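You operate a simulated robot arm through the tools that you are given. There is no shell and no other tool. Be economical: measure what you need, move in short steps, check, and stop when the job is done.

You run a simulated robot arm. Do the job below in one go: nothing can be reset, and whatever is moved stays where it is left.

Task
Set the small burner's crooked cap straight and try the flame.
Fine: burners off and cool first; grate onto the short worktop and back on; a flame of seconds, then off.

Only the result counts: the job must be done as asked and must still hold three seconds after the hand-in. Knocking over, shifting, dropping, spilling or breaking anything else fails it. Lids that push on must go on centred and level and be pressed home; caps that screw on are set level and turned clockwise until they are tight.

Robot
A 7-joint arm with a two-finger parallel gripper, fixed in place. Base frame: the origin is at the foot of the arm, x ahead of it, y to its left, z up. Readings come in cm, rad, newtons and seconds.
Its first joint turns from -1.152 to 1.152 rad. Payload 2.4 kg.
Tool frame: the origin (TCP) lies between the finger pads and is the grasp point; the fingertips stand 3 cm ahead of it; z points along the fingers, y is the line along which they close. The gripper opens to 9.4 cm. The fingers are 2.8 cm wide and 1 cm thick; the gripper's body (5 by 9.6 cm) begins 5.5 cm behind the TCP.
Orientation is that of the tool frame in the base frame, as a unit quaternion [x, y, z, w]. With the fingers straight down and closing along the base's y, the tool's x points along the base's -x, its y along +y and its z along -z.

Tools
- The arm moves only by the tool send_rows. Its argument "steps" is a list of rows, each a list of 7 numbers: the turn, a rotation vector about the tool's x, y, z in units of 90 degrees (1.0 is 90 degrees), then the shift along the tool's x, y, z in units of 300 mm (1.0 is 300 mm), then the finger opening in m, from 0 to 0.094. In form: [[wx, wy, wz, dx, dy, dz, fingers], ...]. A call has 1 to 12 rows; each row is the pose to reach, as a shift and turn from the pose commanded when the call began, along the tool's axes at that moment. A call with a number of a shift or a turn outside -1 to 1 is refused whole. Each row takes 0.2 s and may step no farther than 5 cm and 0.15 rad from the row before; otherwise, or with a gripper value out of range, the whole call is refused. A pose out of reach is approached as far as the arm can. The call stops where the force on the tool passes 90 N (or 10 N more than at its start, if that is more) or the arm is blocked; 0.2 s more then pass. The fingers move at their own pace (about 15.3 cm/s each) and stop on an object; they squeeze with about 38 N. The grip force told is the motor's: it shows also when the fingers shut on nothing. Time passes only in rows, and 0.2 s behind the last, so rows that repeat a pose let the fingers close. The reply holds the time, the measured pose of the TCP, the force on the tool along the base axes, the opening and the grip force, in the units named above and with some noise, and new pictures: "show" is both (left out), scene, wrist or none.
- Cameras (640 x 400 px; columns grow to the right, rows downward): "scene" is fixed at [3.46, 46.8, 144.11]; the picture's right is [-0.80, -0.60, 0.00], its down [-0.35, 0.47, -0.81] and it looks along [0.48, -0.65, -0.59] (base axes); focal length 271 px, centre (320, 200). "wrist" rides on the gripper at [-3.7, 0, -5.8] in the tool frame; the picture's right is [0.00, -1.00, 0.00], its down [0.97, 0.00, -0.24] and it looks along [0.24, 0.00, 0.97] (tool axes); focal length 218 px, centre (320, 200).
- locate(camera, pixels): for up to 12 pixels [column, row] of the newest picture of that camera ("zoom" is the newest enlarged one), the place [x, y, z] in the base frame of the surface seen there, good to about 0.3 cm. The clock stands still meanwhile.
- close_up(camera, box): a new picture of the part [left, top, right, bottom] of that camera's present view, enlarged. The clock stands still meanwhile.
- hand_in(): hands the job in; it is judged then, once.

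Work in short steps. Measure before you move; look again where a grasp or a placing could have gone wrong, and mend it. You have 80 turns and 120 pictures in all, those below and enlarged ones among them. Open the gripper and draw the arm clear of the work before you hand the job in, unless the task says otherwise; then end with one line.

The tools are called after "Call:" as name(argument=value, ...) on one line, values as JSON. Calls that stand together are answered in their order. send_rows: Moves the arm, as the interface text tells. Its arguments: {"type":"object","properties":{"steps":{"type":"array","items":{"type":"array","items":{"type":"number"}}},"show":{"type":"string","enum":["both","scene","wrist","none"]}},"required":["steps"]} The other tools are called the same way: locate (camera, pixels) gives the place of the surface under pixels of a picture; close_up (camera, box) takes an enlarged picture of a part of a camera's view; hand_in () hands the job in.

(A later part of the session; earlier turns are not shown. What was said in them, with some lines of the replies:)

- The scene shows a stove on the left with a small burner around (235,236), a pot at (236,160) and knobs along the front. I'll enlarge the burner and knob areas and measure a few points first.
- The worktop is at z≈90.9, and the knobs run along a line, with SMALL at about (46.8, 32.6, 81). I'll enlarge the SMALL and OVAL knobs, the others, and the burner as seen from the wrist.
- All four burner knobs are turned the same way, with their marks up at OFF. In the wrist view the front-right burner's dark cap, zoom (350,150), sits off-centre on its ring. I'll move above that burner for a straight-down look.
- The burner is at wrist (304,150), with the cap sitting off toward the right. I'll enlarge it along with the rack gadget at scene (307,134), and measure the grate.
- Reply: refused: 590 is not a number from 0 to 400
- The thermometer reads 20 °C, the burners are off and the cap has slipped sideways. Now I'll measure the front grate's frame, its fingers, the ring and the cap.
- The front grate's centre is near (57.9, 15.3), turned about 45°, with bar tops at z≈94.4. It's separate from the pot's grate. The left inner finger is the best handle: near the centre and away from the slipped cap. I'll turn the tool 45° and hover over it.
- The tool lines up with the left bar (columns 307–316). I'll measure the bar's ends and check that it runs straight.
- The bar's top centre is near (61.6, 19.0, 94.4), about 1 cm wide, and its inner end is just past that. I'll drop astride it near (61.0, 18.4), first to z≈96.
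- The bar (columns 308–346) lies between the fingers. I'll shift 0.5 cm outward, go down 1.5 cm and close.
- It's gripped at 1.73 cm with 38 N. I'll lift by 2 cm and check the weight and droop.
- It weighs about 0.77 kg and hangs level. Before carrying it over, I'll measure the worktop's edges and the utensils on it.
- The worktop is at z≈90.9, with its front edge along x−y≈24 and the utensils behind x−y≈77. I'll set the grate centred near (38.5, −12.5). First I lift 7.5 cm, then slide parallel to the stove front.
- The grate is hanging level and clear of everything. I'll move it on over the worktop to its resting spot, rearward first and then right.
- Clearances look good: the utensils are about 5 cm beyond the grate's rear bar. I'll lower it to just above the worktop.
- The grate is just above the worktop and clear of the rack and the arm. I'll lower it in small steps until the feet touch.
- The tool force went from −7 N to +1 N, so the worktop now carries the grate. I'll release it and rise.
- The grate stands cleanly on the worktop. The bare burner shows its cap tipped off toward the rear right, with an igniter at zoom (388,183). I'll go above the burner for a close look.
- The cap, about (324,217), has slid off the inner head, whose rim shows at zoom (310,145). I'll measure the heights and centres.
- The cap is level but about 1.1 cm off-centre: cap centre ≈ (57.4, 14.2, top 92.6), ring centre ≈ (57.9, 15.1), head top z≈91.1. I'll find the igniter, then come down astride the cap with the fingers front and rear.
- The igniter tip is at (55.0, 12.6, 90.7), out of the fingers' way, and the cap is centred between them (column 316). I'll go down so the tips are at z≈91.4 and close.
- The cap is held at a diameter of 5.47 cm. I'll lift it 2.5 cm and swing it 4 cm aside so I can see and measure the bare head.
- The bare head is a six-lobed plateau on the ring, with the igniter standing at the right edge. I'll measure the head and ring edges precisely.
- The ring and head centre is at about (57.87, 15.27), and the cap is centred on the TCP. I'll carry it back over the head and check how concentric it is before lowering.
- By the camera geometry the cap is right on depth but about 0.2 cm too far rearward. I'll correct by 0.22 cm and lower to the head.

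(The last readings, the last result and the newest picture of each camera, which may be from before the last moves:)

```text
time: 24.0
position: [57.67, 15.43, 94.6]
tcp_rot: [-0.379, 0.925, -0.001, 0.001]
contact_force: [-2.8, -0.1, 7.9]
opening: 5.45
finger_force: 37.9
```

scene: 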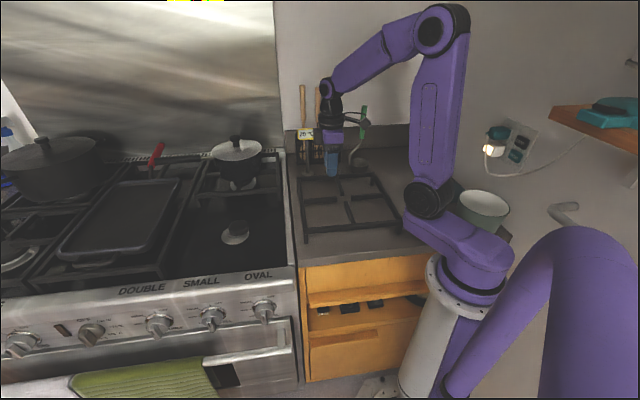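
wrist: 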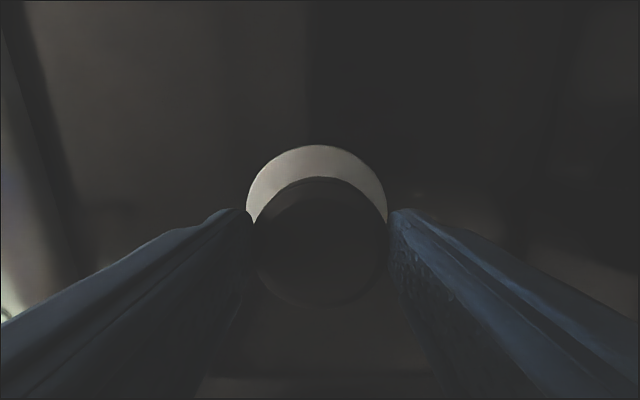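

There's contact (+7.9 N) at z 94.6, so the cap is on the head. I'll let go, rise and look at where it sits.

Call:
send_rows(steps=[[0, 0, 0, 0, 0, 0, 0.06], [0, 0, 0, 0, 0, 0, 0.08], [0, 0, 0, 0, 0, -0.05, 0.08], [0, 0, 0, -0.02, 0, -0.15, 0.094], [0, 0, 0, -0.04, 0, -0.25, 0.094], [0, 0, 0, -0.04, 0, -0.25, 0.094]], show="wrist")

Call:
close_up(camera="scene", box=[204, 215, 268, 255])

Call:
close_up(camera="wrist", box=[240, 130, 400, 230])

Call:
locate(camera="zoom", pixels=[[320, 200], [250, 200], [390, 200], [320, 130], [320, 280]])

```text
time: 25.4
position: [58.47, 16.15, 101.8]
tcp_rot: [-0.379, 0.926, 0.0, 0.001]
contact_force: [-0.3, 0.2, -0.1]
opening: 9.41
finger_force: 0.1
```

wrist: 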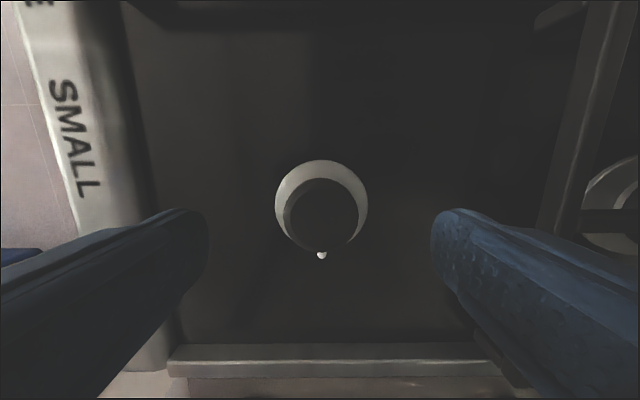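

```text
10.00 times, centred on (236, 235) of scene
```

zoom: 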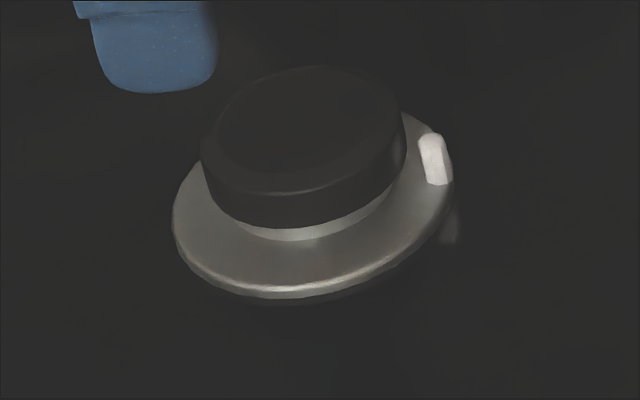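

```text
4.00 times, centred on (320, 180) of wrist
```

zoom: 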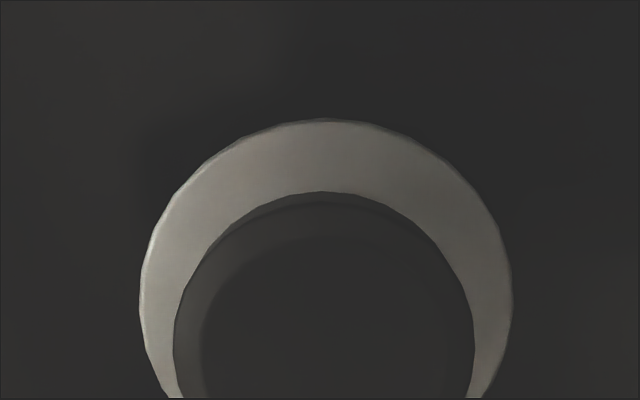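

```text
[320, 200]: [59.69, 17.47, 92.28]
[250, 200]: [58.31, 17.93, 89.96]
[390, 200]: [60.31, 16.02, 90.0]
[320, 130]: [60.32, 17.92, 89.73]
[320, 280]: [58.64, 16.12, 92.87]
```

The cap now looks concentric side to side (ring columns 275–368, cap 284–359). I'll check the other direction and the top height with measurements.

Call:
close_up(camera="wrist", box=[256, 155, 384, 265])

Call:
locate(camera="wrist", pixels=[[291, 213], [352, 213], [322, 183], [322, 240], [322, 213], [277, 205], [366, 205], [321, 162], [300, 195], [343, 195], [300, 232], [343, 232]])

```text
3.64 times, centred on (320, 210) of wrist
```

zoom: 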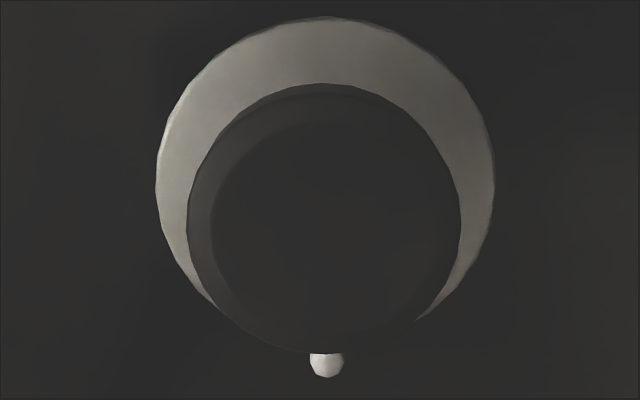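

```text
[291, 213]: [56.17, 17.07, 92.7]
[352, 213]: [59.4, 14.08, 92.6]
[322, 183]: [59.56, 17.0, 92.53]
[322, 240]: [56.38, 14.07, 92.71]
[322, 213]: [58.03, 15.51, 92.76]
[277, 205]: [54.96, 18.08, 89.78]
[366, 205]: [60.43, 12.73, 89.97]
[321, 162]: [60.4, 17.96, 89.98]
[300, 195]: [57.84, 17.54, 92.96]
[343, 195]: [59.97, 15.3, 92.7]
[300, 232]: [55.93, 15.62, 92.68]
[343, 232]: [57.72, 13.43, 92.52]
```

The side-to-side centring is good, but the two estimates along the other axis disagree by about 0.3 cm. I'll put the camera straight above the burner so there's no parallax.

Call:
send_rows(steps=[[0, 0, 0, 0.06, 0, 0, 0.094], [0, 0, 0, 0.12, 0, 0, 0.094], [0, 0, 0, 0.165, 0, 0, 0.094], [0, 0, 0, 0.165, 0, 0, 0.094], [0, 0, 0, 0.165, 0, 0, 0.094]], show="wrist")

Call:
close_up(camera="wrist", box=[240, 95, 400, 195])

```text
time: 26.6
position: [54.98, 12.85, 101.81]
tcp_rot: [-0.379, 0.925, 0.0, 0.0]
contact_force: [-0.2, 0.2, 0.4]
opening: 9.39
finger_force: 0.0
```

wrist: 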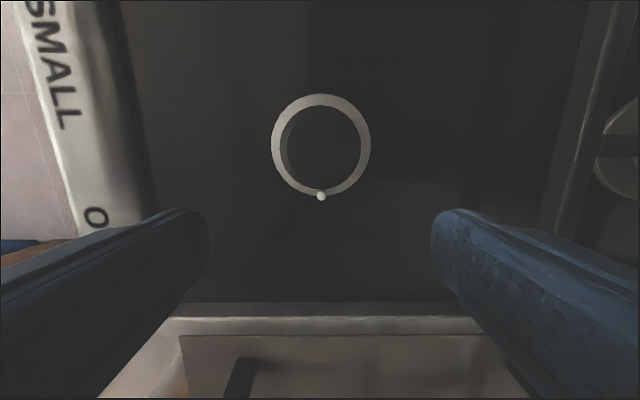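

```text
4.00 times, centred on (320, 145) of wrist
```

zoom: 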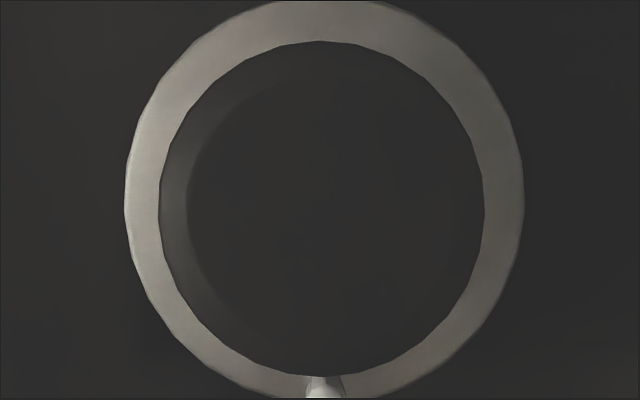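

Seen from straight above, the rim gap is about 35/39 left/right but 43/23 top/bottom. I'll take a crop with the whole ring for exact numbers.

Call:
close_up(camera="wrist", box=[232, 90, 408, 200])

Call:
close_up(camera="scene", box=[204, 215, 268, 255])

```text
3.64 times, centred on (320, 145) of wrist
```

zoom: 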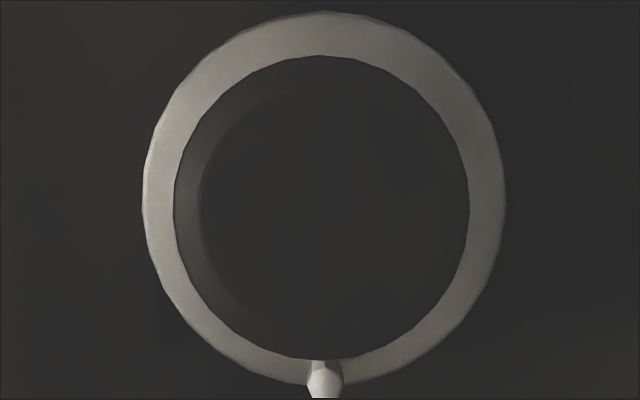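

```text
10.00 times, centred on (236, 235) of scene
```

zoom: 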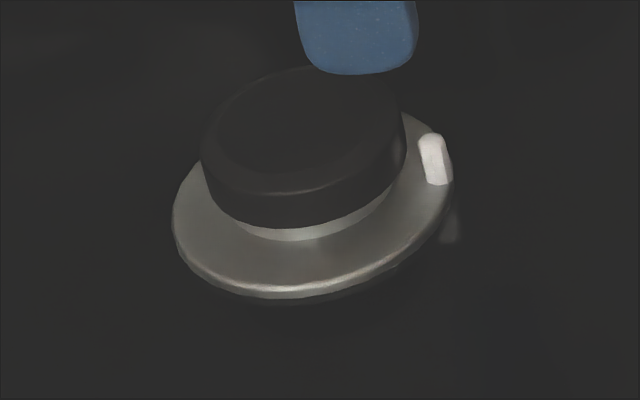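

The cap sits 0.18 cm too far toward the igniter; side to side it's within 0.05 cm. I'll regrip it, lift it slightly, shift 0.18 cm and set it down again.

Call:
send_rows(steps=[[0, 0, 0, -0.06, 0, 0.06, 0.08], [0, 0, 0, -0.125, 0, 0.12, 0.08], [0, 0, 0, -0.125, 0, 0.2, 0.08], [0, 0, 0, -0.125, 0, 0.248, 0.08], [0, 0, 0, -0.125, 0, 0.248, 0.05], [0, 0, 0, -0.125, 0, 0.248, 0.03], [0, 0, 0, -0.125, 0, 0.248, 0.03], [0, 0, 0, -0.125, 0, 0.232, 0.03], [0, 0, 0, -0.132, 0, 0.232, 0.03], [0, 0, 0, -0.132, 0, 0.24, 0.03], [0, 0, 0, -0.132, 0, 0.248, 0.03], [0, 0, 0, -0.132, 0, 0.248, 0.03]], show="none")

```text
time: 29.2
position: [57.76, 15.46, 94.43]
tcp_rot: [-0.379, 0.925, 0.0, 0.0]
contact_force: [-0.6, 0.2, -1.6]
opening: 5.48
finger_force: 37.9
```

It's just at the surface. I'll lower 1 mm more, release and return to the overhead view.

Call:
send_rows(steps=[[0, 0, 0, 0, 0, 0.003, 0.03], [0, 0, 0, 0, 0, 0.003, 0.03], [0, 0, 0, 0, 0, 0.003, 0.05], [0, 0, 0, 0, 0, 0.003, 0.08], [0, 0, 0, 0, 0, -0.08, 0.08], [0, 0, 0, 0.06, 0, -0.17, 0.094], [0, 0, 0, 0.132, 0, -0.248, 0.094], [0, 0, 0, 0.132, 0, -0.248, 0.094], [0, 0, 0, 0.132, 0, -0.248, 0.094]], show="wrist")

Call:
close_up(camera="wrist", box=[232, 90, 408, 200])

Call:
close_up(camera="scene", box=[204, 215, 268, 255])

```text
time: 31.2
position: [55.02, 12.83, 101.92]
tcp_rot: [-0.38, 0.925, 0.0, 0.0]
contact_force: [0.2, -0.5, -0.1]
opening: 9.39
finger_force: 0.1
```

wrist: 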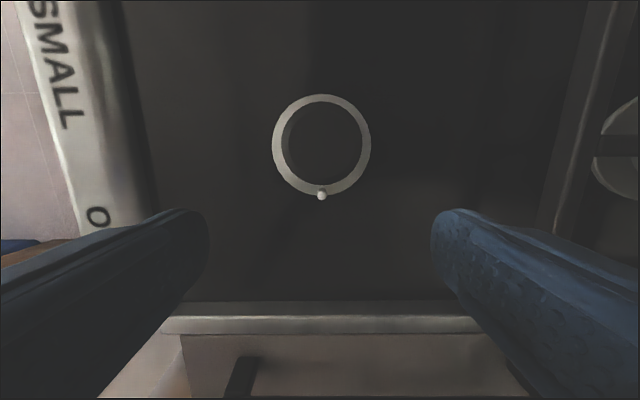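

```text
3.64 times, centred on (320, 145) of wrist
```

zoom: 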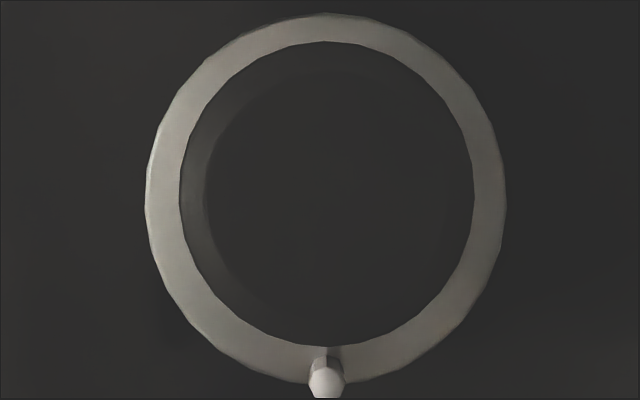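

```text
10.00 times, centred on (236, 235) of scene
```

zoom: 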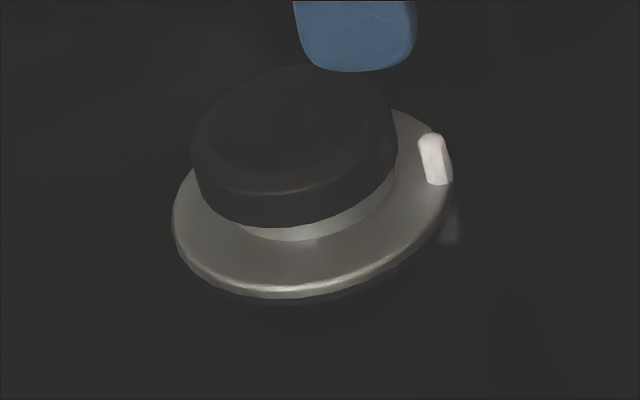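

The cap is now within about 0.1 cm of centre on both axes and level. I'll press it lightly with closed fingertips to make sure it's fully seated.

Call:
send_rows(steps=[[0, 0, 0, -0.06, -0.004, 0.04, 0.05], [0, 0, 0, -0.129, -0.004, 0.1, 0.0], [0, 0, 0, -0.129, -0.004, 0.16, 0.0], [0, 0, 0, -0.129, -0.004, 0.195, 0.0], [0, 0, 0, -0.129, -0.004, 0.205, 0.0], [0, 0, 0, -0.129, -0.004, 0.21, 0.0], [0, 0, 0, -0.129, -0.004, 0.213, 0.0], [0, 0, 0, -0.129, -0.004, 0.213, 0.0]], show="none")

```text
time: 33.0
position: [57.99, 15.28, 95.67]
tcp_rot: [-0.379, 0.926, 0.001, 0.001]
contact_force: [-1.0, -2.3, 12.7]
opening: 0.0
finger_force: 33.1
```

12.7 N at a tip height of 92.67, with no sinking or tipping, so the cap is seated. I'll rise and travel back over the grate, opening to 4 cm.

Call:
send_rows(steps=[[0, 0, 0, 0, 0, -0.1, 0.0], [0, 0, 0, 0, 0, -0.22, 0.0], [0, 0, 0, 0.05, 0, -0.33, 0.04], [0, 0, 0, 0.16, 0, -0.41, 0.04], [0, 0, 0, 0.3, 0, -0.41, 0.04], [0, 0, 0, 0.44, -0.03, -0.41, 0.04], [0, 0, 0, 0.58, -0.08, -0.41, 0.04], [0, 0, 0, 0.72, -0.13, -0.41, 0.04], [0, 0, 0, 0.85, -0.187, -0.41, 0.04], [0, 0, 0, 0.959, -0.187, -0.41, 0.04], [0, 0, 0, 0.959, -0.187, -0.41, 0.04]])

Call:
close_up(camera="scene", box=[204, 215, 268, 255])

Call:
locate(camera="wrist", pixels=[[319, 110], [319, 150], [319, 190], [319, 205]])

```text
time: 35.4
position: [41.57, -9.03, 107.87]
tcp_rot: [-0.38, 0.925, 0.0, 0.0]
contact_force: [0.6, -0.9, -0.3]
opening: 4.02
finger_force: 0.0
```

scene: 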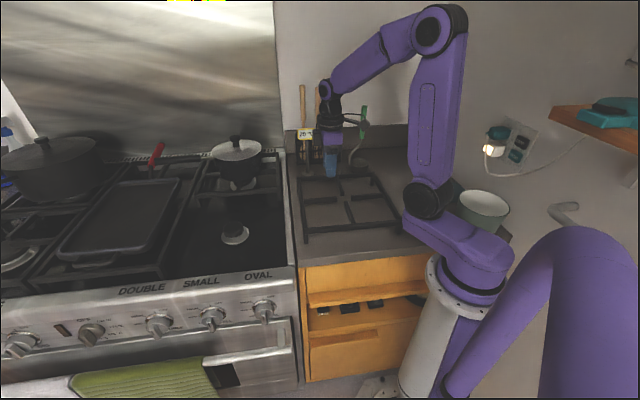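
wrist: 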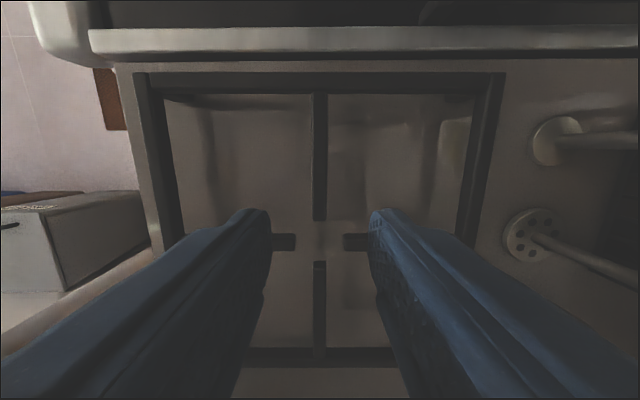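

```text
10.00 times, centred on (236, 235) of scene
```

zoom: 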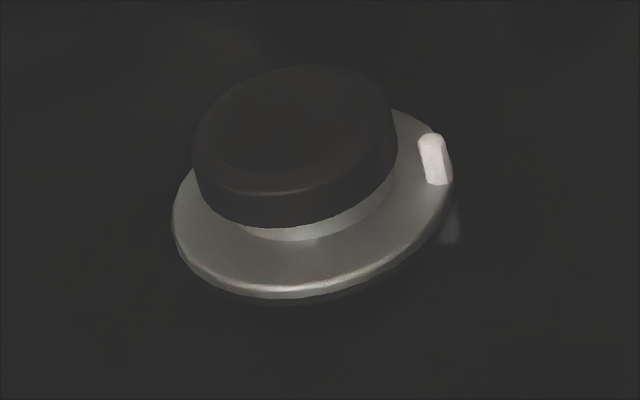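

```text
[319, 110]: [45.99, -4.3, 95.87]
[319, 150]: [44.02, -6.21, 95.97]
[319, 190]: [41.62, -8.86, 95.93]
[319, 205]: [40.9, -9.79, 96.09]
```

The cap still sits straight (scene close-up). The grate's bar, columns 312–326, is beneath the fingers, shifted only about 0.15 cm from the release pose. I'll correct that, go down and grip.

Call:
send_rows(steps=[[0, 0, 0, 0.005, 0, 0.12, 0.04], [0, 0, 0, 0.005, 0, 0.25, 0.04], [0, 0, 0, 0.005, 0, 0.35, 0.04], [0, 0, 0, 0.005, 0, 0.395, 0.04], [0, 0, 0, 0.005, 0, 0.395, 0.04], [0, 0, 0, 0.005, 0, 0.395, 0.0], [0, 0, 0, 0.005, 0, 0.395, 0.0], [0, 0, 0, 0.005, 0, 0.395, 0.0]], show="wrist")

```text
time: 37.2
position: [41.26, -8.94, 95.86]
tcp_rot: [-0.379, 0.925, 0.0, 0.001]
contact_force: [0.9, -0.1, 0.1]
opening: 1.73
finger_force: 37.7
```

wrist: 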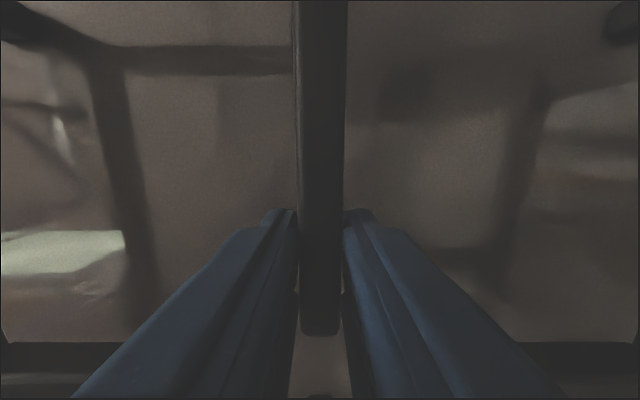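

The grate is gripped again at 1.73 cm. I'll lift 8 cm and retrace the path back over the stove.

Call:
send_rows(steps=[[0, 0, 0, 0, 0, -0.05, 0.0], [0, 0, 0, 0, 0, -0.12, 0.0], [0, 0, 0, 0, 0, -0.2, 0.0], [0, 0, 0, 0, 0, -0.27, 0.0], [0, 0, 0, -0.08, 0.05, -0.27, 0.0], [0, 0, 0, -0.17, 0.12, -0.27, 0.0], [0, 0, 0, -0.28, 0.2, -0.27, 0.0], [0, 0, 0, -0.42, 0.2, -0.27, 0.0], [0, 0, 0, -0.56, 0.2, -0.27, 0.0], [0, 0, 0, -0.7, 0.2, -0.27, 0.0], [0, 0, 0, -0.82, 0.2, -0.27, 0.0], [0, 0, 0, -0.82, 0.2, -0.27, 0.0]])

```text
time: 39.8
position: [54.66, 12.6, 103.83]
tcp_rot: [-0.378, 0.926, 0.0, 0.0]
contact_force: [0.8, 0.1, -6.2]
opening: 1.75
finger_force: 37.9
```

scene: 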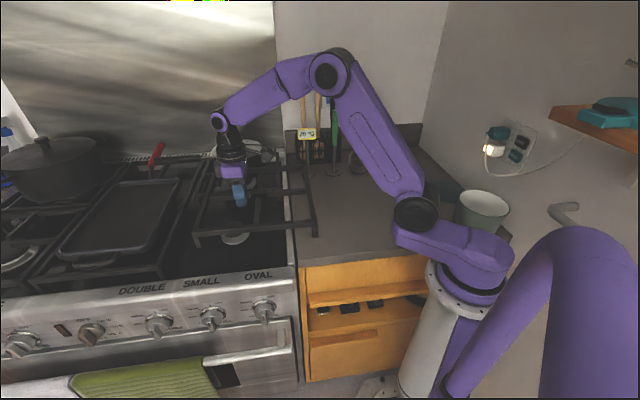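
wrist: 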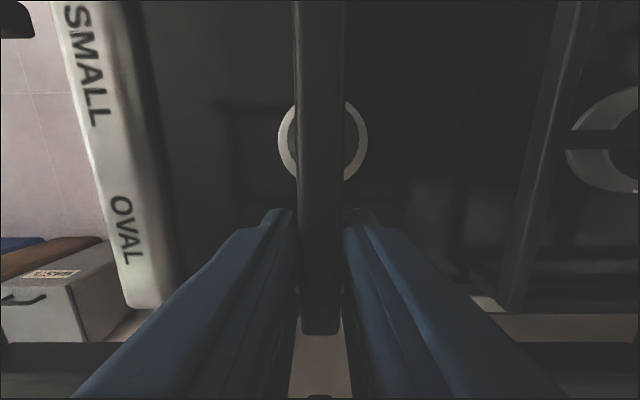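

It's back over the stove with the burner visible below. I'll move the last 8.9 cm and lower to about 2.5 cm above the seat.

Call:
send_rows(steps=[[0, 0, 0, -0.12, 0.001, 0, 0.0], [0, 0, 0, -0.22, 0.002, 0, 0.0], [0, 0, 0, -0.297, 0.002, 0, 0.0], [0, 0, 0, -0.297, 0.002, 0.08, 0.0], [0, 0, 0, -0.297, 0.002, 0.16, 0.0], [0, 0, 0, -0.297, 0.002, 0.225, 0.0], [0, 0, 0, -0.297, 0.002, 0.225, 0.0]])

Call:
close_up(camera="scene", box=[150, 150, 310, 290])

```text
time: 41.4
position: [61.06, 18.73, 97.51]
tcp_rot: [-0.378, 0.926, 0.0, -0.001]
contact_force: [-0.2, -0.5, -7.2]
opening: 1.73
finger_force: 38.3
```

scene: 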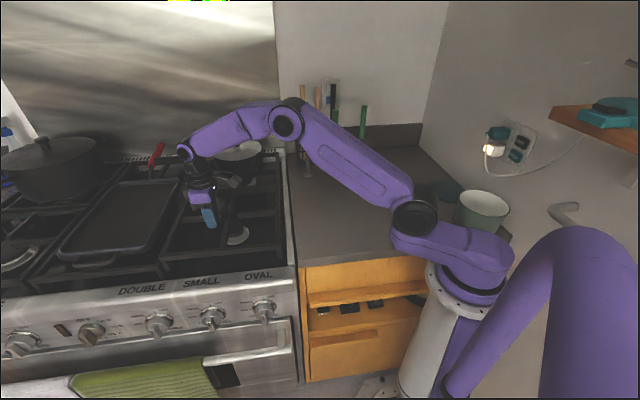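
wrist: 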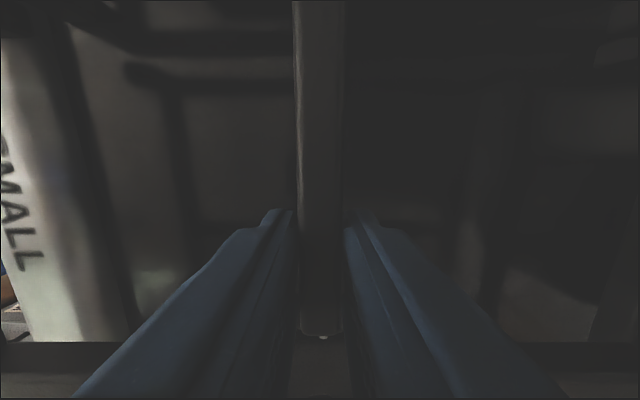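

```text
2.86 times, centred on (230, 220) of scene
```

zoom: 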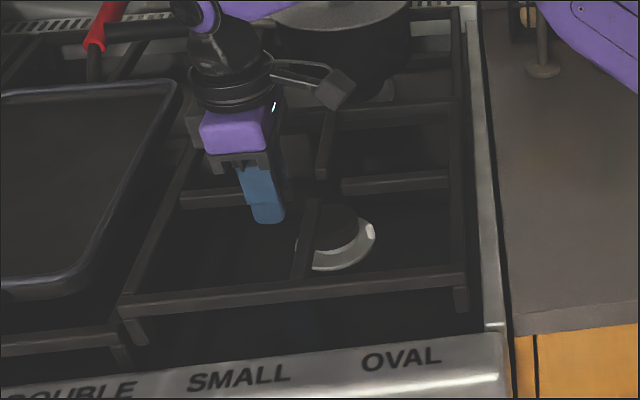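

The grate is aligned with its bay. I'll lower it to the seat in small steps.

Call:
send_rows(steps=[[0, 0, 0, 0, 0, 0.04, 0.0], [0, 0, 0, 0, 0, 0.07, 0.0], [0, 0, 0, 0, 0, 0.085, 0.0], [0, 0, 0, 0, 0, 0.093, 0.0], [0, 0, 0, 0, 0, 0.098, 0.0], [0, 0, 0, 0, 0, 0.098, 0.0]], show="wrist")

Call:
close_up(camera="scene", box=[150, 150, 310, 290])

```text
time: 42.8
position: [60.9, 19.02, 94.43]
tcp_rot: [-0.38, 0.925, 0.0, 0.0]
contact_force: [0.7, -0.1, -6.2]
opening: 1.72
finger_force: 38.2
```

wrist: 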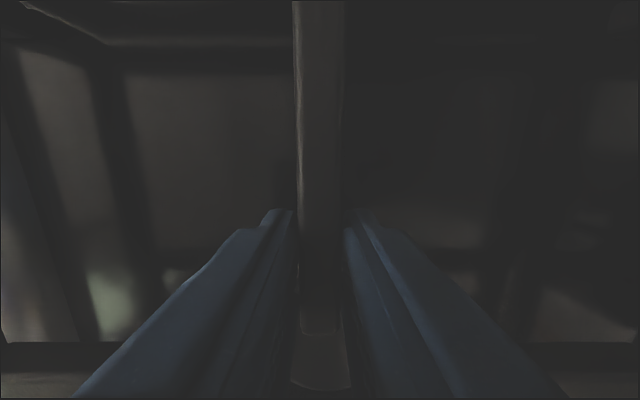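

```text
2.86 times, centred on (230, 220) of scene
```

zoom: 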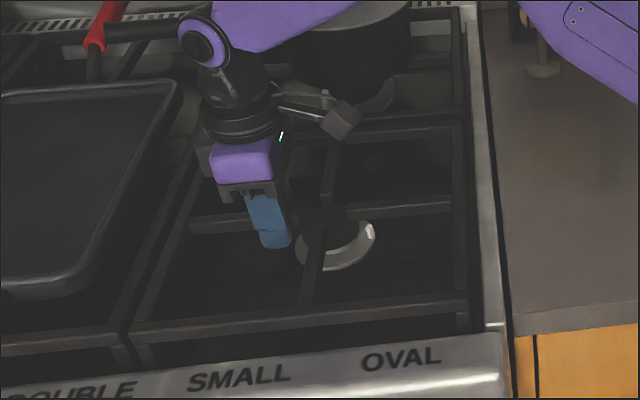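

Still −6.2 N, so it's hanging a hair above the seat. I'll lower a few more millimetres.

Call:
send_rows(steps=[[0, 0, 0, 0, 0, 0.004, 0.0], [0, 0, 0, 0, 0, 0.008, 0.0], [0, 0, 0, 0, 0, 0.008, 0.0]], show="none")

```text
time: 43.6
position: [60.84, 18.73, 94.31]
tcp_rot: [-0.379, 0.925, 0.0, 0.001]
contact_force: [-2.7, -2.3, 15.3]
opening: 1.72
finger_force: 37.9
```

The force is +15 N, so the feet are down. I'll release, rise and check the seating.

Call:
send_rows(steps=[[0, 0, 0, 0, 0, 0.004, 0.0], [0, 0, 0, 0, 0, 0.004, 0.04], [0, 0, 0, 0, 0, 0.004, 0.04], [0, 0, 0, 0, 0, -0.05, 0.04], [0, 0, 0, 0, 0, -0.18, 0.04], [0, 0, 0, 0, 0, -0.32, 0.04], [0, 0, 0, 0, 0, -0.46, 0.04], [0, 0, 0, 0, 0, -0.46, 0.04]])

Call:
close_up(camera="scene", box=[160, 190, 320, 290])

Call:
locate(camera="wrist", pixels=[[315, 115], [315, 150], [315, 190], [190, 97], [450, 97], [300, 352]])

```text
time: 45.4
position: [61.11, 19.14, 108.44]
tcp_rot: [-0.379, 0.925, 0.0, -0.001]
contact_force: [-0.4, 0.2, 0.1]
opening: 3.99
finger_force: 0.0
```

scene: 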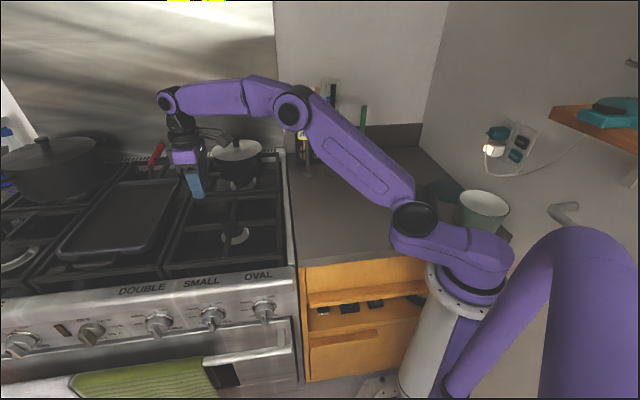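
wrist: 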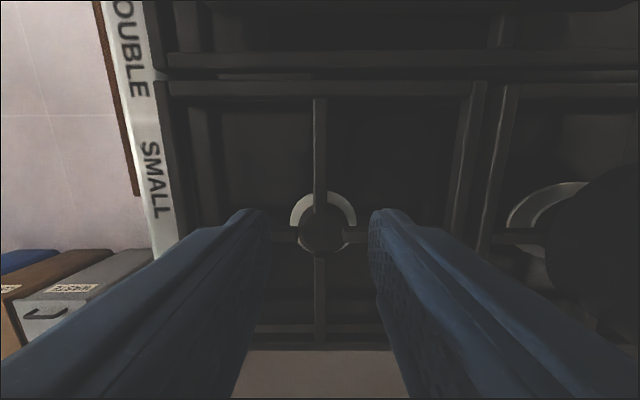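

```text
4.00 times, centred on (240, 240) of scene
```

zoom: 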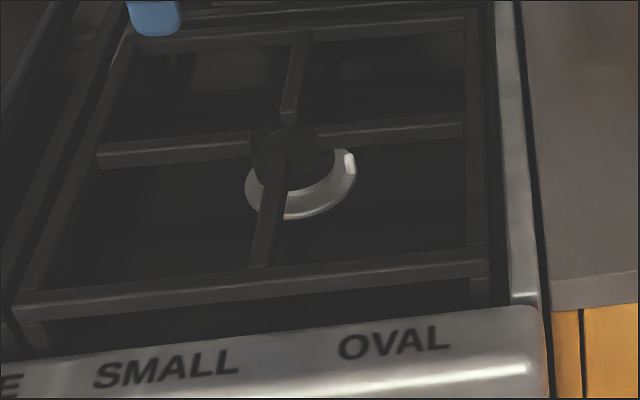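

```text
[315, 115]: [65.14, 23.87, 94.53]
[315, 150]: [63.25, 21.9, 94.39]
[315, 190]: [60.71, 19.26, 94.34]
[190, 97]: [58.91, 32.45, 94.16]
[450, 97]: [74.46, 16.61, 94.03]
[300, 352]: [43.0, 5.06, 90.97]
```

The grate is back within about 0.3 cm with its bars at z 94.4, and the cap sits centred under the fingers. Next is the SMALL knob, so I'll measure its geometry.

Call:
close_up(camera="scene", box=[186, 294, 242, 342])

Call:
locate(camera="zoom", pixels=[[270, 150], [310, 240], [300, 290], [330, 270], [310, 320], [340, 330], [240, 180], [380, 170], [430, 150], [150, 150], [500, 200], [305, 120]])

```text
8.33 times, centred on (214, 318) of scene
```

zoom: 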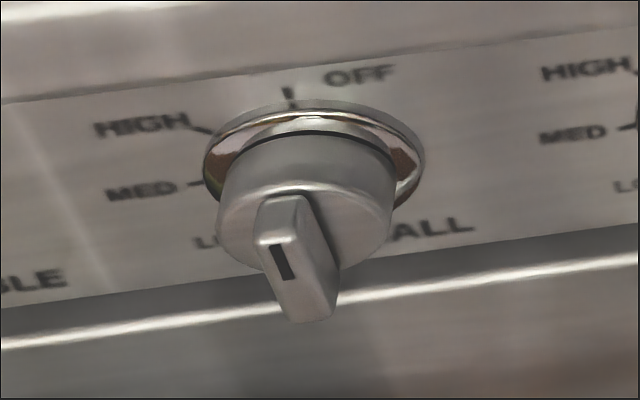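

```text
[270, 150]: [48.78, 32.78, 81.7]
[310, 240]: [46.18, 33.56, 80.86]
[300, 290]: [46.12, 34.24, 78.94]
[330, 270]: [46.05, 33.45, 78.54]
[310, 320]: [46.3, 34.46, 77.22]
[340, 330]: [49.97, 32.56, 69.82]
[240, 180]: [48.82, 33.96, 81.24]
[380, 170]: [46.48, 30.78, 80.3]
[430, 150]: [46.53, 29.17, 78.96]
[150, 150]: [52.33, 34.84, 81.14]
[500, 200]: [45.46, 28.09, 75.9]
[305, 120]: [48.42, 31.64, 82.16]
```

The panel is vertical (n·p=−11.67), and the SMALL handle sticks out to n·p≈−7.7 at s≈57, z≈77–81.5. My TCP is already at s=57, so I'll move 28 cm straight out over the front of the stove at z 108.

Call:
send_rows(steps=[[0, 0, 0, 0, 0.1, -0.03, 0.05], [0, 0, 0, 0, 0.25, -0.03, 0.05], [0, 0, 0, 0, 0.4, -0.03, 0.05], [0, 0, 0, 0, 0.55, -0.03, 0.05], [0, 0, 0, 0, 0.7, -0.03, 0.05], [0, 0, 0, 0, 0.83, -0.03, 0.05], [0, 0, 0, 0, 0.93, -0.03, 0.05], [0, 0, 0, 0, 0.93, -0.03, 0.05]], show="scene")

Call:
locate(camera="scene", pixels=[[209.6, 323.5], [213.0, 331.5], [207.5, 320.0], [214.5, 325.0], [218, 318]])

```text
time: 47.2
position: [41.32, 38.85, 108.68]
tcp_rot: [-0.379, 0.925, 0.0, 0.001]
contact_force: [0.8, -0.8, -0.4]
opening: 5.0
finger_force: 0.2
```

scene: 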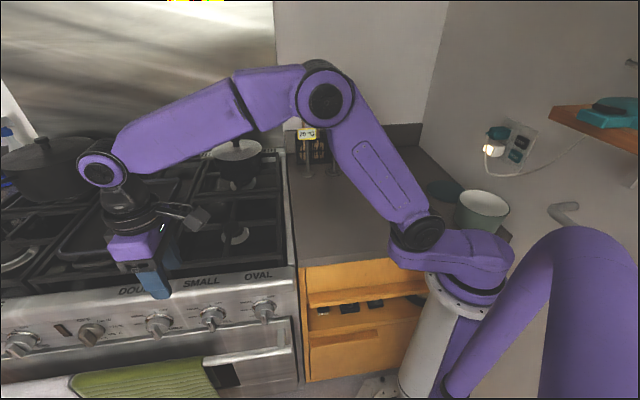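

```text
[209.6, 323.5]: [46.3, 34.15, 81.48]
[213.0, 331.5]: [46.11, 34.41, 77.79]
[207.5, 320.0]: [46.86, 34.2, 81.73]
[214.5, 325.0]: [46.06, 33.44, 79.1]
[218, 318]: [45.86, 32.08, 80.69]
```

The handle is centred at s≈56.95, z≈79.4, about 1.3 cm wide, with its front at n·p≈−7.9. Now I'll swing the tool to point horizontally at the panel with the fingers closing sideways, in this call up to about 103°.

Call:
send_rows(steps=[[0.0547, -0.0547, 0.0547, 0, 0, 0, 0.05], [0.1094, -0.1094, 0.1094, 0, 0, 0, 0.05], [0.1641, -0.1641, 0.1641, 0, 0, 0, 0.05], [0.2188, -0.2188, 0.2188, 0, 0, 0, 0.05], [0.2735, -0.2735, 0.2735, 0, 0, 0, 0.05], [0.3282, -0.3282, 0.3282, 0, 0, 0, 0.05], [0.3829, -0.3829, 0.3829, 0, 0, 0, 0.05], [0.4376, -0.4376, 0.4376, 0, 0, 0, 0.05], [0.4923, -0.4923, 0.4923, 0, 0, 0, 0.05], [0.547, -0.547, 0.547, 0, 0, 0, 0.05], [0.6017, -0.6017, 0.6017, 0, 0, 0, 0.05], [0.6564, -0.6564, 0.6564, 0, 0, 0, 0.05]])

```text
time: 49.8
position: [41.31, 38.93, 108.95]
tcp_rot: [0.18, 0.749, -0.246, 0.588]
contact_force: [-0.9, -0.1, 0.3]
opening: 5.0
finger_force: 0.0
```

scene: 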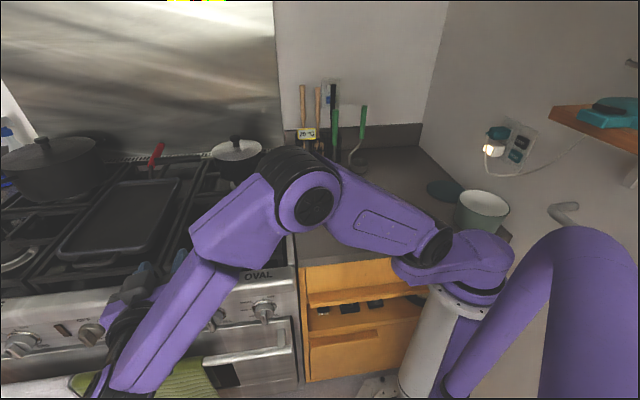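
wrist: 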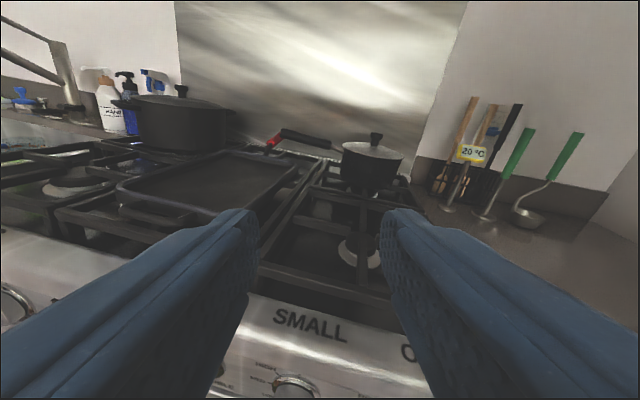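

The tool swung round cleanly, and the wrist view now faces the stove. I'll finish the rotation.

Call:
send_rows(steps=[[0.05, -0.05, 0.05, 0, 0, 0, 0.05], [0.1, -0.1, 0.1, 0, 0, 0, 0.05], [0.1135, -0.1135, 0.1135, 0, 0, 0, 0.05], [0.1135, -0.1135, 0.1135, 0, 0, 0, 0.05]], show="none")

```text
time: 50.8
position: [41.18, 38.89, 108.83]
tcp_rot: [0.274, 0.651, -0.273, 0.653]
contact_force: [-1.2, -0.2, 0.6]
opening: 5.02
finger_force: 0.0
```

The orientation is exact. I'll go straight down about 27 cm, staying in front of the knobs, and look.

Call:
send_rows(steps=[[0, 0, 0, 0.1, 0.005, 0, 0.05], [0, 0, 0, 0.24, 0.01, 0, 0.05], [0, 0, 0, 0.38, 0.01, 0, 0.05], [0, 0, 0, 0.52, 0.01, 0, 0.05], [0, 0, 0, 0.66, 0.01, 0, 0.05], [0, 0, 0, 0.8, 0.01, 0, 0.05], [0, 0, 0, 0.9, 0.01, 0, 0.05], [0, 0, 0, 0.9, 0.01, 0, 0.05]])

```text
time: 52.6
position: [41.59, 39.09, 81.91]
tcp_rot: [0.273, 0.652, -0.274, 0.652]
contact_force: [0.0, -0.2, 0.4]
opening: 5.0
finger_force: 0.0
```

scene: 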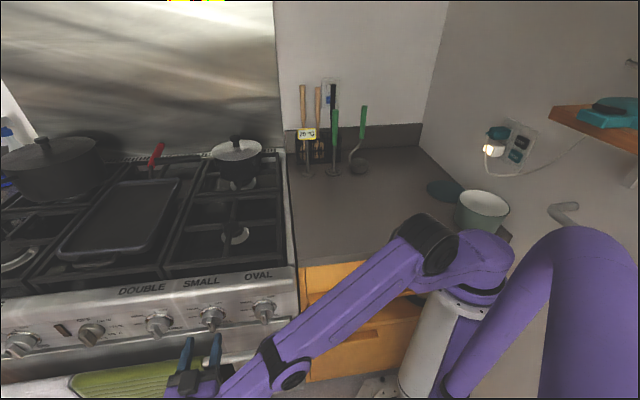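
wrist: 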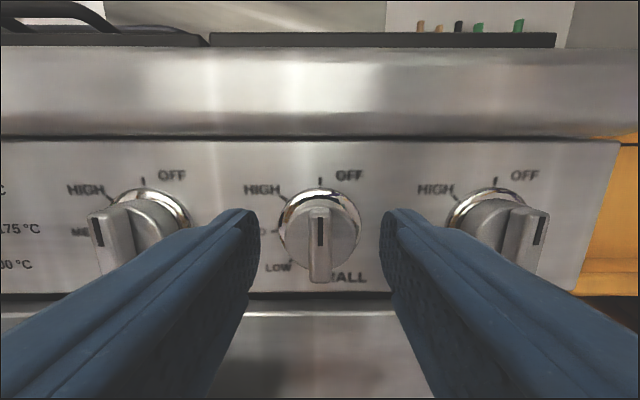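

The SMALL knob is squarely between the fingers (column 320) with its mark up at OFF. I'll measure the handle's top, bottom and sides, and the knob centre.

Call:
close_up(camera="wrist", box=[240, 160, 400, 300])

Call:
locate(camera="wrist", pixels=[[320, 212], [320, 278], [312, 245], [327, 245], [295, 240], [345, 240], [320, 195], [290, 290], [320, 283]])

```text
2.86 times, centred on (320, 230) of wrist
```

zoom: 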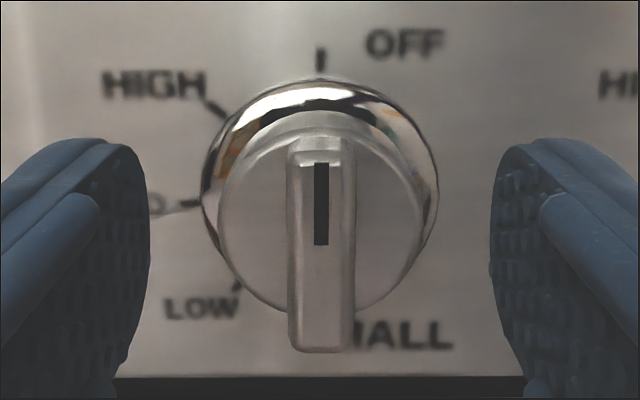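

```text
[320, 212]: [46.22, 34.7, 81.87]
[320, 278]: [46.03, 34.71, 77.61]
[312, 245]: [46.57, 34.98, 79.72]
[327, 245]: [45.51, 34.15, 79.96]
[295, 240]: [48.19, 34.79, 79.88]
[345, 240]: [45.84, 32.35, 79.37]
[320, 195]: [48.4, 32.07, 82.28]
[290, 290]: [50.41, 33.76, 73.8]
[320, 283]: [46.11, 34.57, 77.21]
```

The axis is at s≈57.1, z≈79.6, with the handle front at n·p≈−7.45 and the knob face at −8.85. HIGH is about 50° counter-clockwise, MED about 90°. I'll drop 2.3 cm, advance 4.4 cm and close on the handle.

Call:
send_rows(steps=[[0, 0, 0, 0.04, 0, 0, 0.05], [0, 0, 0, 0.077, 0, 0, 0.05], [0, 0, 0, 0.077, 0, 0.06, 0.05], [0, 0, 0, 0.077, 0, 0.11, 0.05], [0, 0, 0, 0.077, 0, 0.14, 0.05], [0, 0, 0, 0.077, 0, 0.147, 0.05], [0, 0, 0, 0.077, 0, 0.147, 0.02], [0, 0, 0, 0.077, 0, 0.147, 0.0], [0, 0, 0, 0.077, 0, 0.147, 0.0]], show="wrist")

```text
time: 54.6
position: [44.64, 35.94, 79.56]
tcp_rot: [0.274, 0.653, -0.272, 0.652]
contact_force: [11.7, 6.8, -4.5]
opening: 1.48
finger_force: 44.8
out of reach, approached as far as the arm can: row 2
```

wrist: 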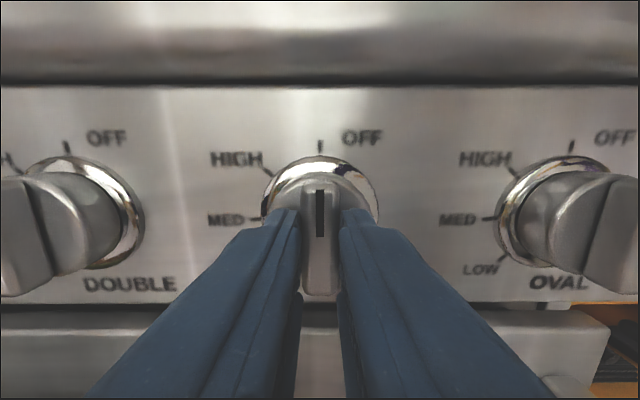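

The handle is gripped (1.48 cm) with the mark showing upright between the fingers. I'll turn it counter-clockwise about 50° toward HIGH and look for the flame.

Call:
send_rows(steps=[[0, 0, -0.08, 0, 0.003, 0.002, 0.0], [0, 0, -0.17, 0, 0.003, 0.002, 0.0], [0, 0, -0.26, 0, 0.003, 0.002, 0.0], [0, 0, -0.35, 0, 0.003, 0.002, 0.0], [0, 0, -0.44, 0, 0.003, 0.002, 0.0], [0, 0, -0.53, 0, 0.003, 0.002, 0.0], [0, 0, -0.57, 0, 0.003, 0.002, 0.0], [0, 0, -0.57, 0, 0.003, 0.002, 0.0]])

Call:
close_up(camera="scene", box=[196, 205, 276, 255])

```text
time: 56.4
position: [44.73, 36.03, 79.52]
tcp_rot: [-0.037, 0.707, -0.528, 0.469]
contact_force: [-3.0, 10.3, -18.9]
opening: 1.46
finger_force: 45.4
```

scene: 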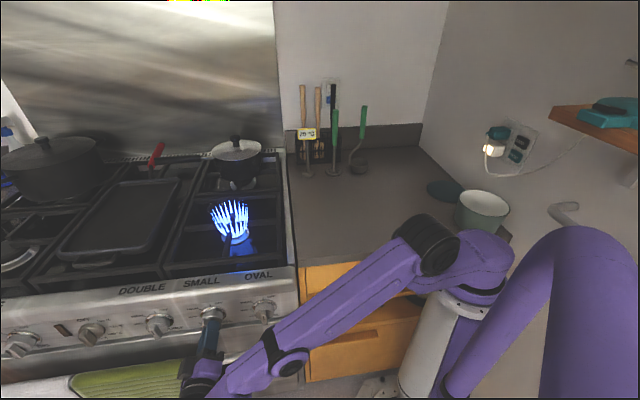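
wrist: 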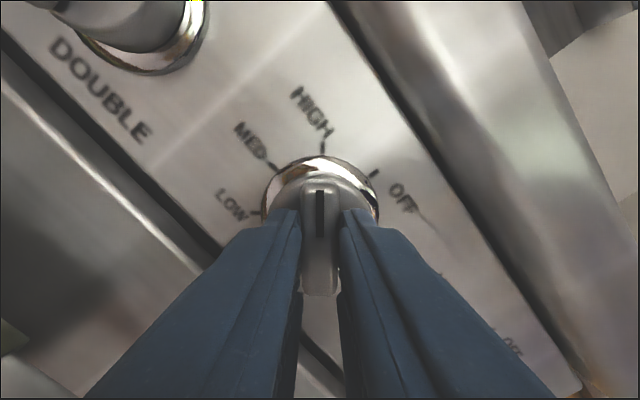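

```text
8.00 times, centred on (236, 230) of scene
```

zoom: 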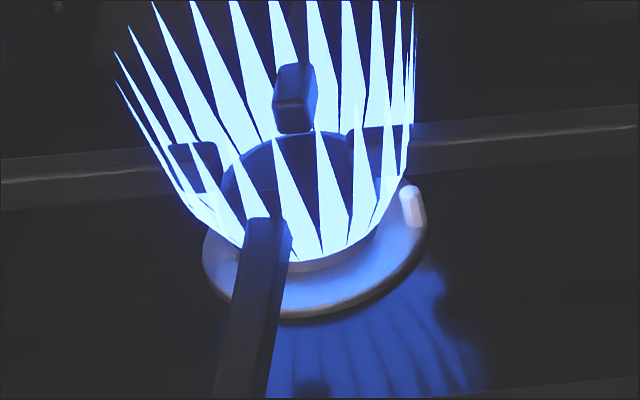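

An even blue ring of flame stands all round the cap, so the test is good. Now I'll turn it straight back to OFF.

Call:
send_rows(steps=[[0, 0, 0.09, 0, 0, 0, 0.0], [0, 0, 0.18, 0, 0, 0, 0.0], [0, 0, 0.27, 0, 0, 0, 0.0], [0, 0, 0.36, 0, 0, 0, 0.0], [0, 0, 0.45, 0, 0, 0, 0.0], [0, 0, 0.53, 0, 0, 0, 0.0], [0, 0, 0.575, 0, 0, 0, 0.0], [0, 0, 0.58, 0, 0, 0, 0.0], [0, 0, 0.58, 0, 0, 0, 0.0]])

Call:
close_up(camera="wrist", box=[240, 130, 400, 310])

```text
time: 58.4
position: [44.6, 35.95, 79.5]
tcp_rot: [0.277, 0.651, -0.267, 0.654]
contact_force: [-13.1, 10.5, -16.4]
opening: 1.49
finger_force: 45.2
```

scene: 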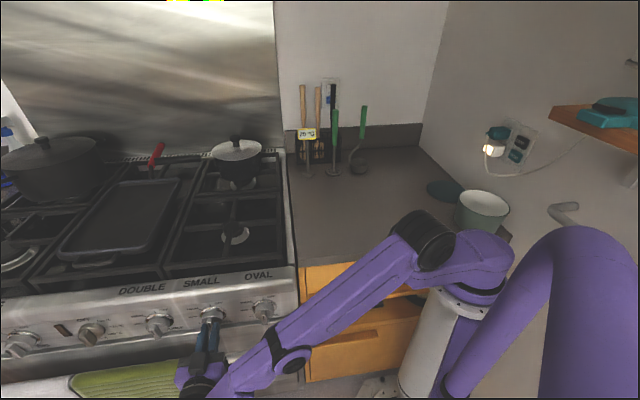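
wrist: 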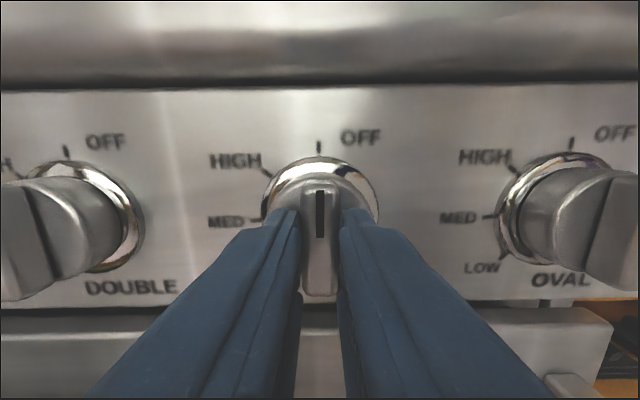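

```text
2.22 times, centred on (320, 220) of wrist
```

zoom: 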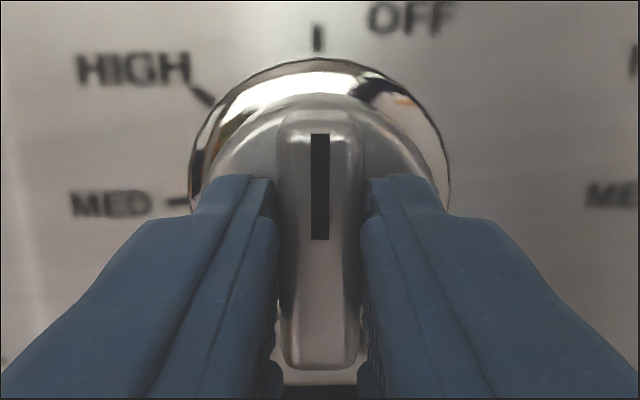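

The flame is out and the mark is upright at OFF. I'll open, back off along the tool axis and check the knob.

Call:
send_rows(steps=[[0, 0, -0.008, 0, 0, 0, 0.0], [0, 0, -0.008, 0, 0, 0, 0.05], [0, 0, -0.008, 0, 0, 0, 0.05], [0, 0, -0.008, 0, 0, -0.07, 0.05], [0, 0, -0.008, 0, 0, -0.15, 0.05], [0, 0, -0.008, 0, 0, -0.15, 0.05]])

Call:
close_up(camera="wrist", box=[240, 140, 400, 300])

Call:
close_up(camera="scene", box=[160, 190, 320, 290])

```text
time: 59.8
position: [42.09, 37.97, 79.55]
tcp_rot: [0.275, 0.651, -0.273, 0.652]
contact_force: [0.7, 0.4, 0.3]
opening: 5.01
finger_force: 0.0
out of reach, approached as far as the arm can: row 5, 6
```

scene: 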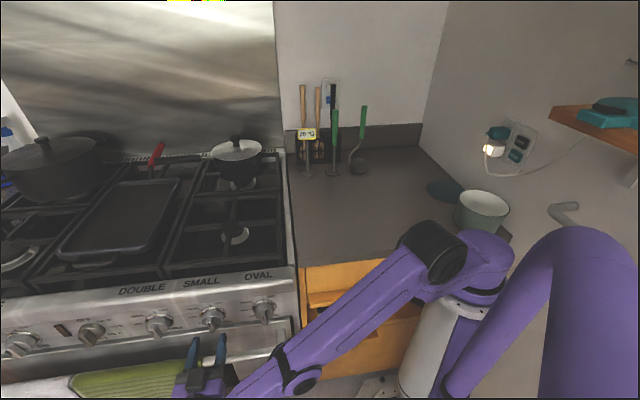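
wrist: 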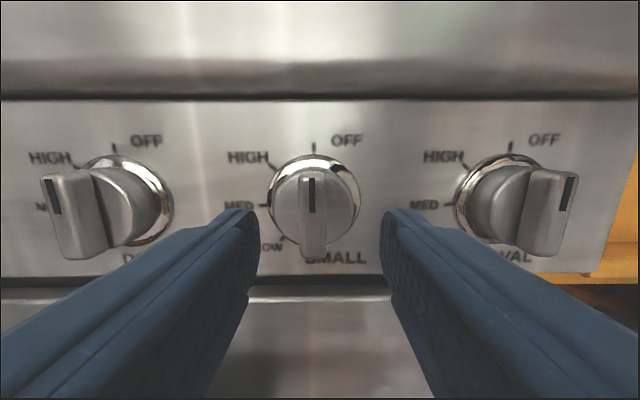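

```text
2.50 times, centred on (320, 220) of wrist
```

zoom: 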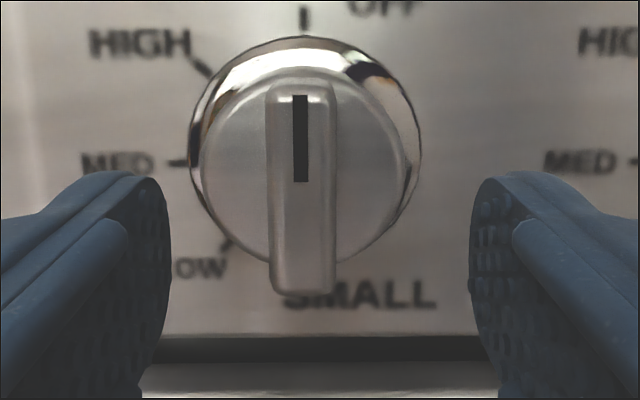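

```text
4.00 times, centred on (240, 240) of scene
```

zoom: 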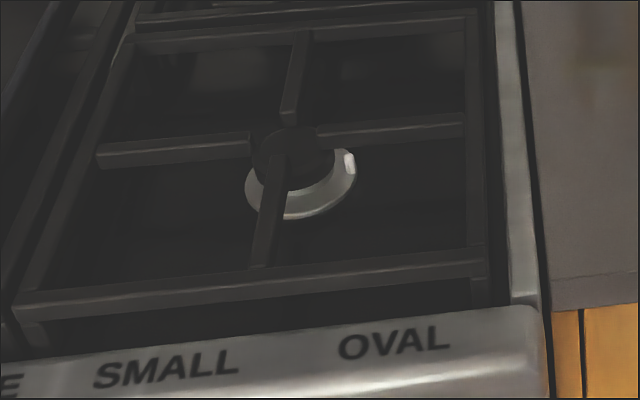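

The knob points squarely to OFF, the flame is out, and the cap, grate and other things are in place. I'll raise the arm clear in front of the stove and take a last look.

Call:
send_rows(steps=[[0, 0, 0, -0.1, 0, 0.0, 0.05], [0, 0, 0, -0.24, 0, 0, 0.05], [0, 0, 0, -0.38, 0, 0, 0.05], [0, 0, 0, -0.52, 0, 0, 0.05], [0, 0, 0, -0.66, 0, 0, 0.05], [0, 0, 0, -0.8, 0, 0, 0.07], [0, 0, 0, -0.94, 0, 0, 0.094], [0, 0, 0, -0.94, 0, 0, 0.094], [0, 0, 0, -0.94, 0, 0, 0.094]])

```text
time: 61.8
position: [42.45, 37.97, 107.6]
tcp_rot: [0.275, 0.651, -0.273, 0.653]
contact_force: [0.9, -0.6, -0.4]
opening: 9.43
finger_force: 0.1
```

scene: 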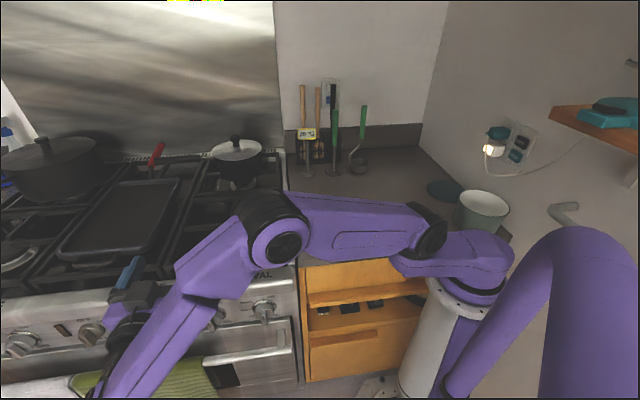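
wrist: 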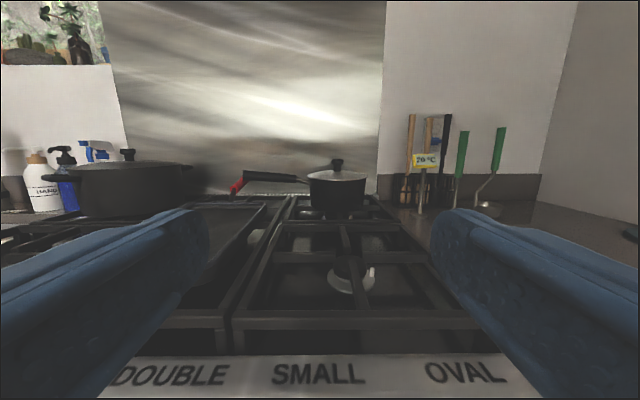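

The wrist view shows the grate seated, the cap centred and no flame. The gripper is open and clear at z 107.6, so I'm handing in.

Call:
hand_in()

```text
The job is handed in.
```

The small burner's cap now sits straight and centred to about 0.1 cm; it burned with an even blue ring for a couple of seconds and is off again, and the grate is back on within about 0.5 cm of where it was.
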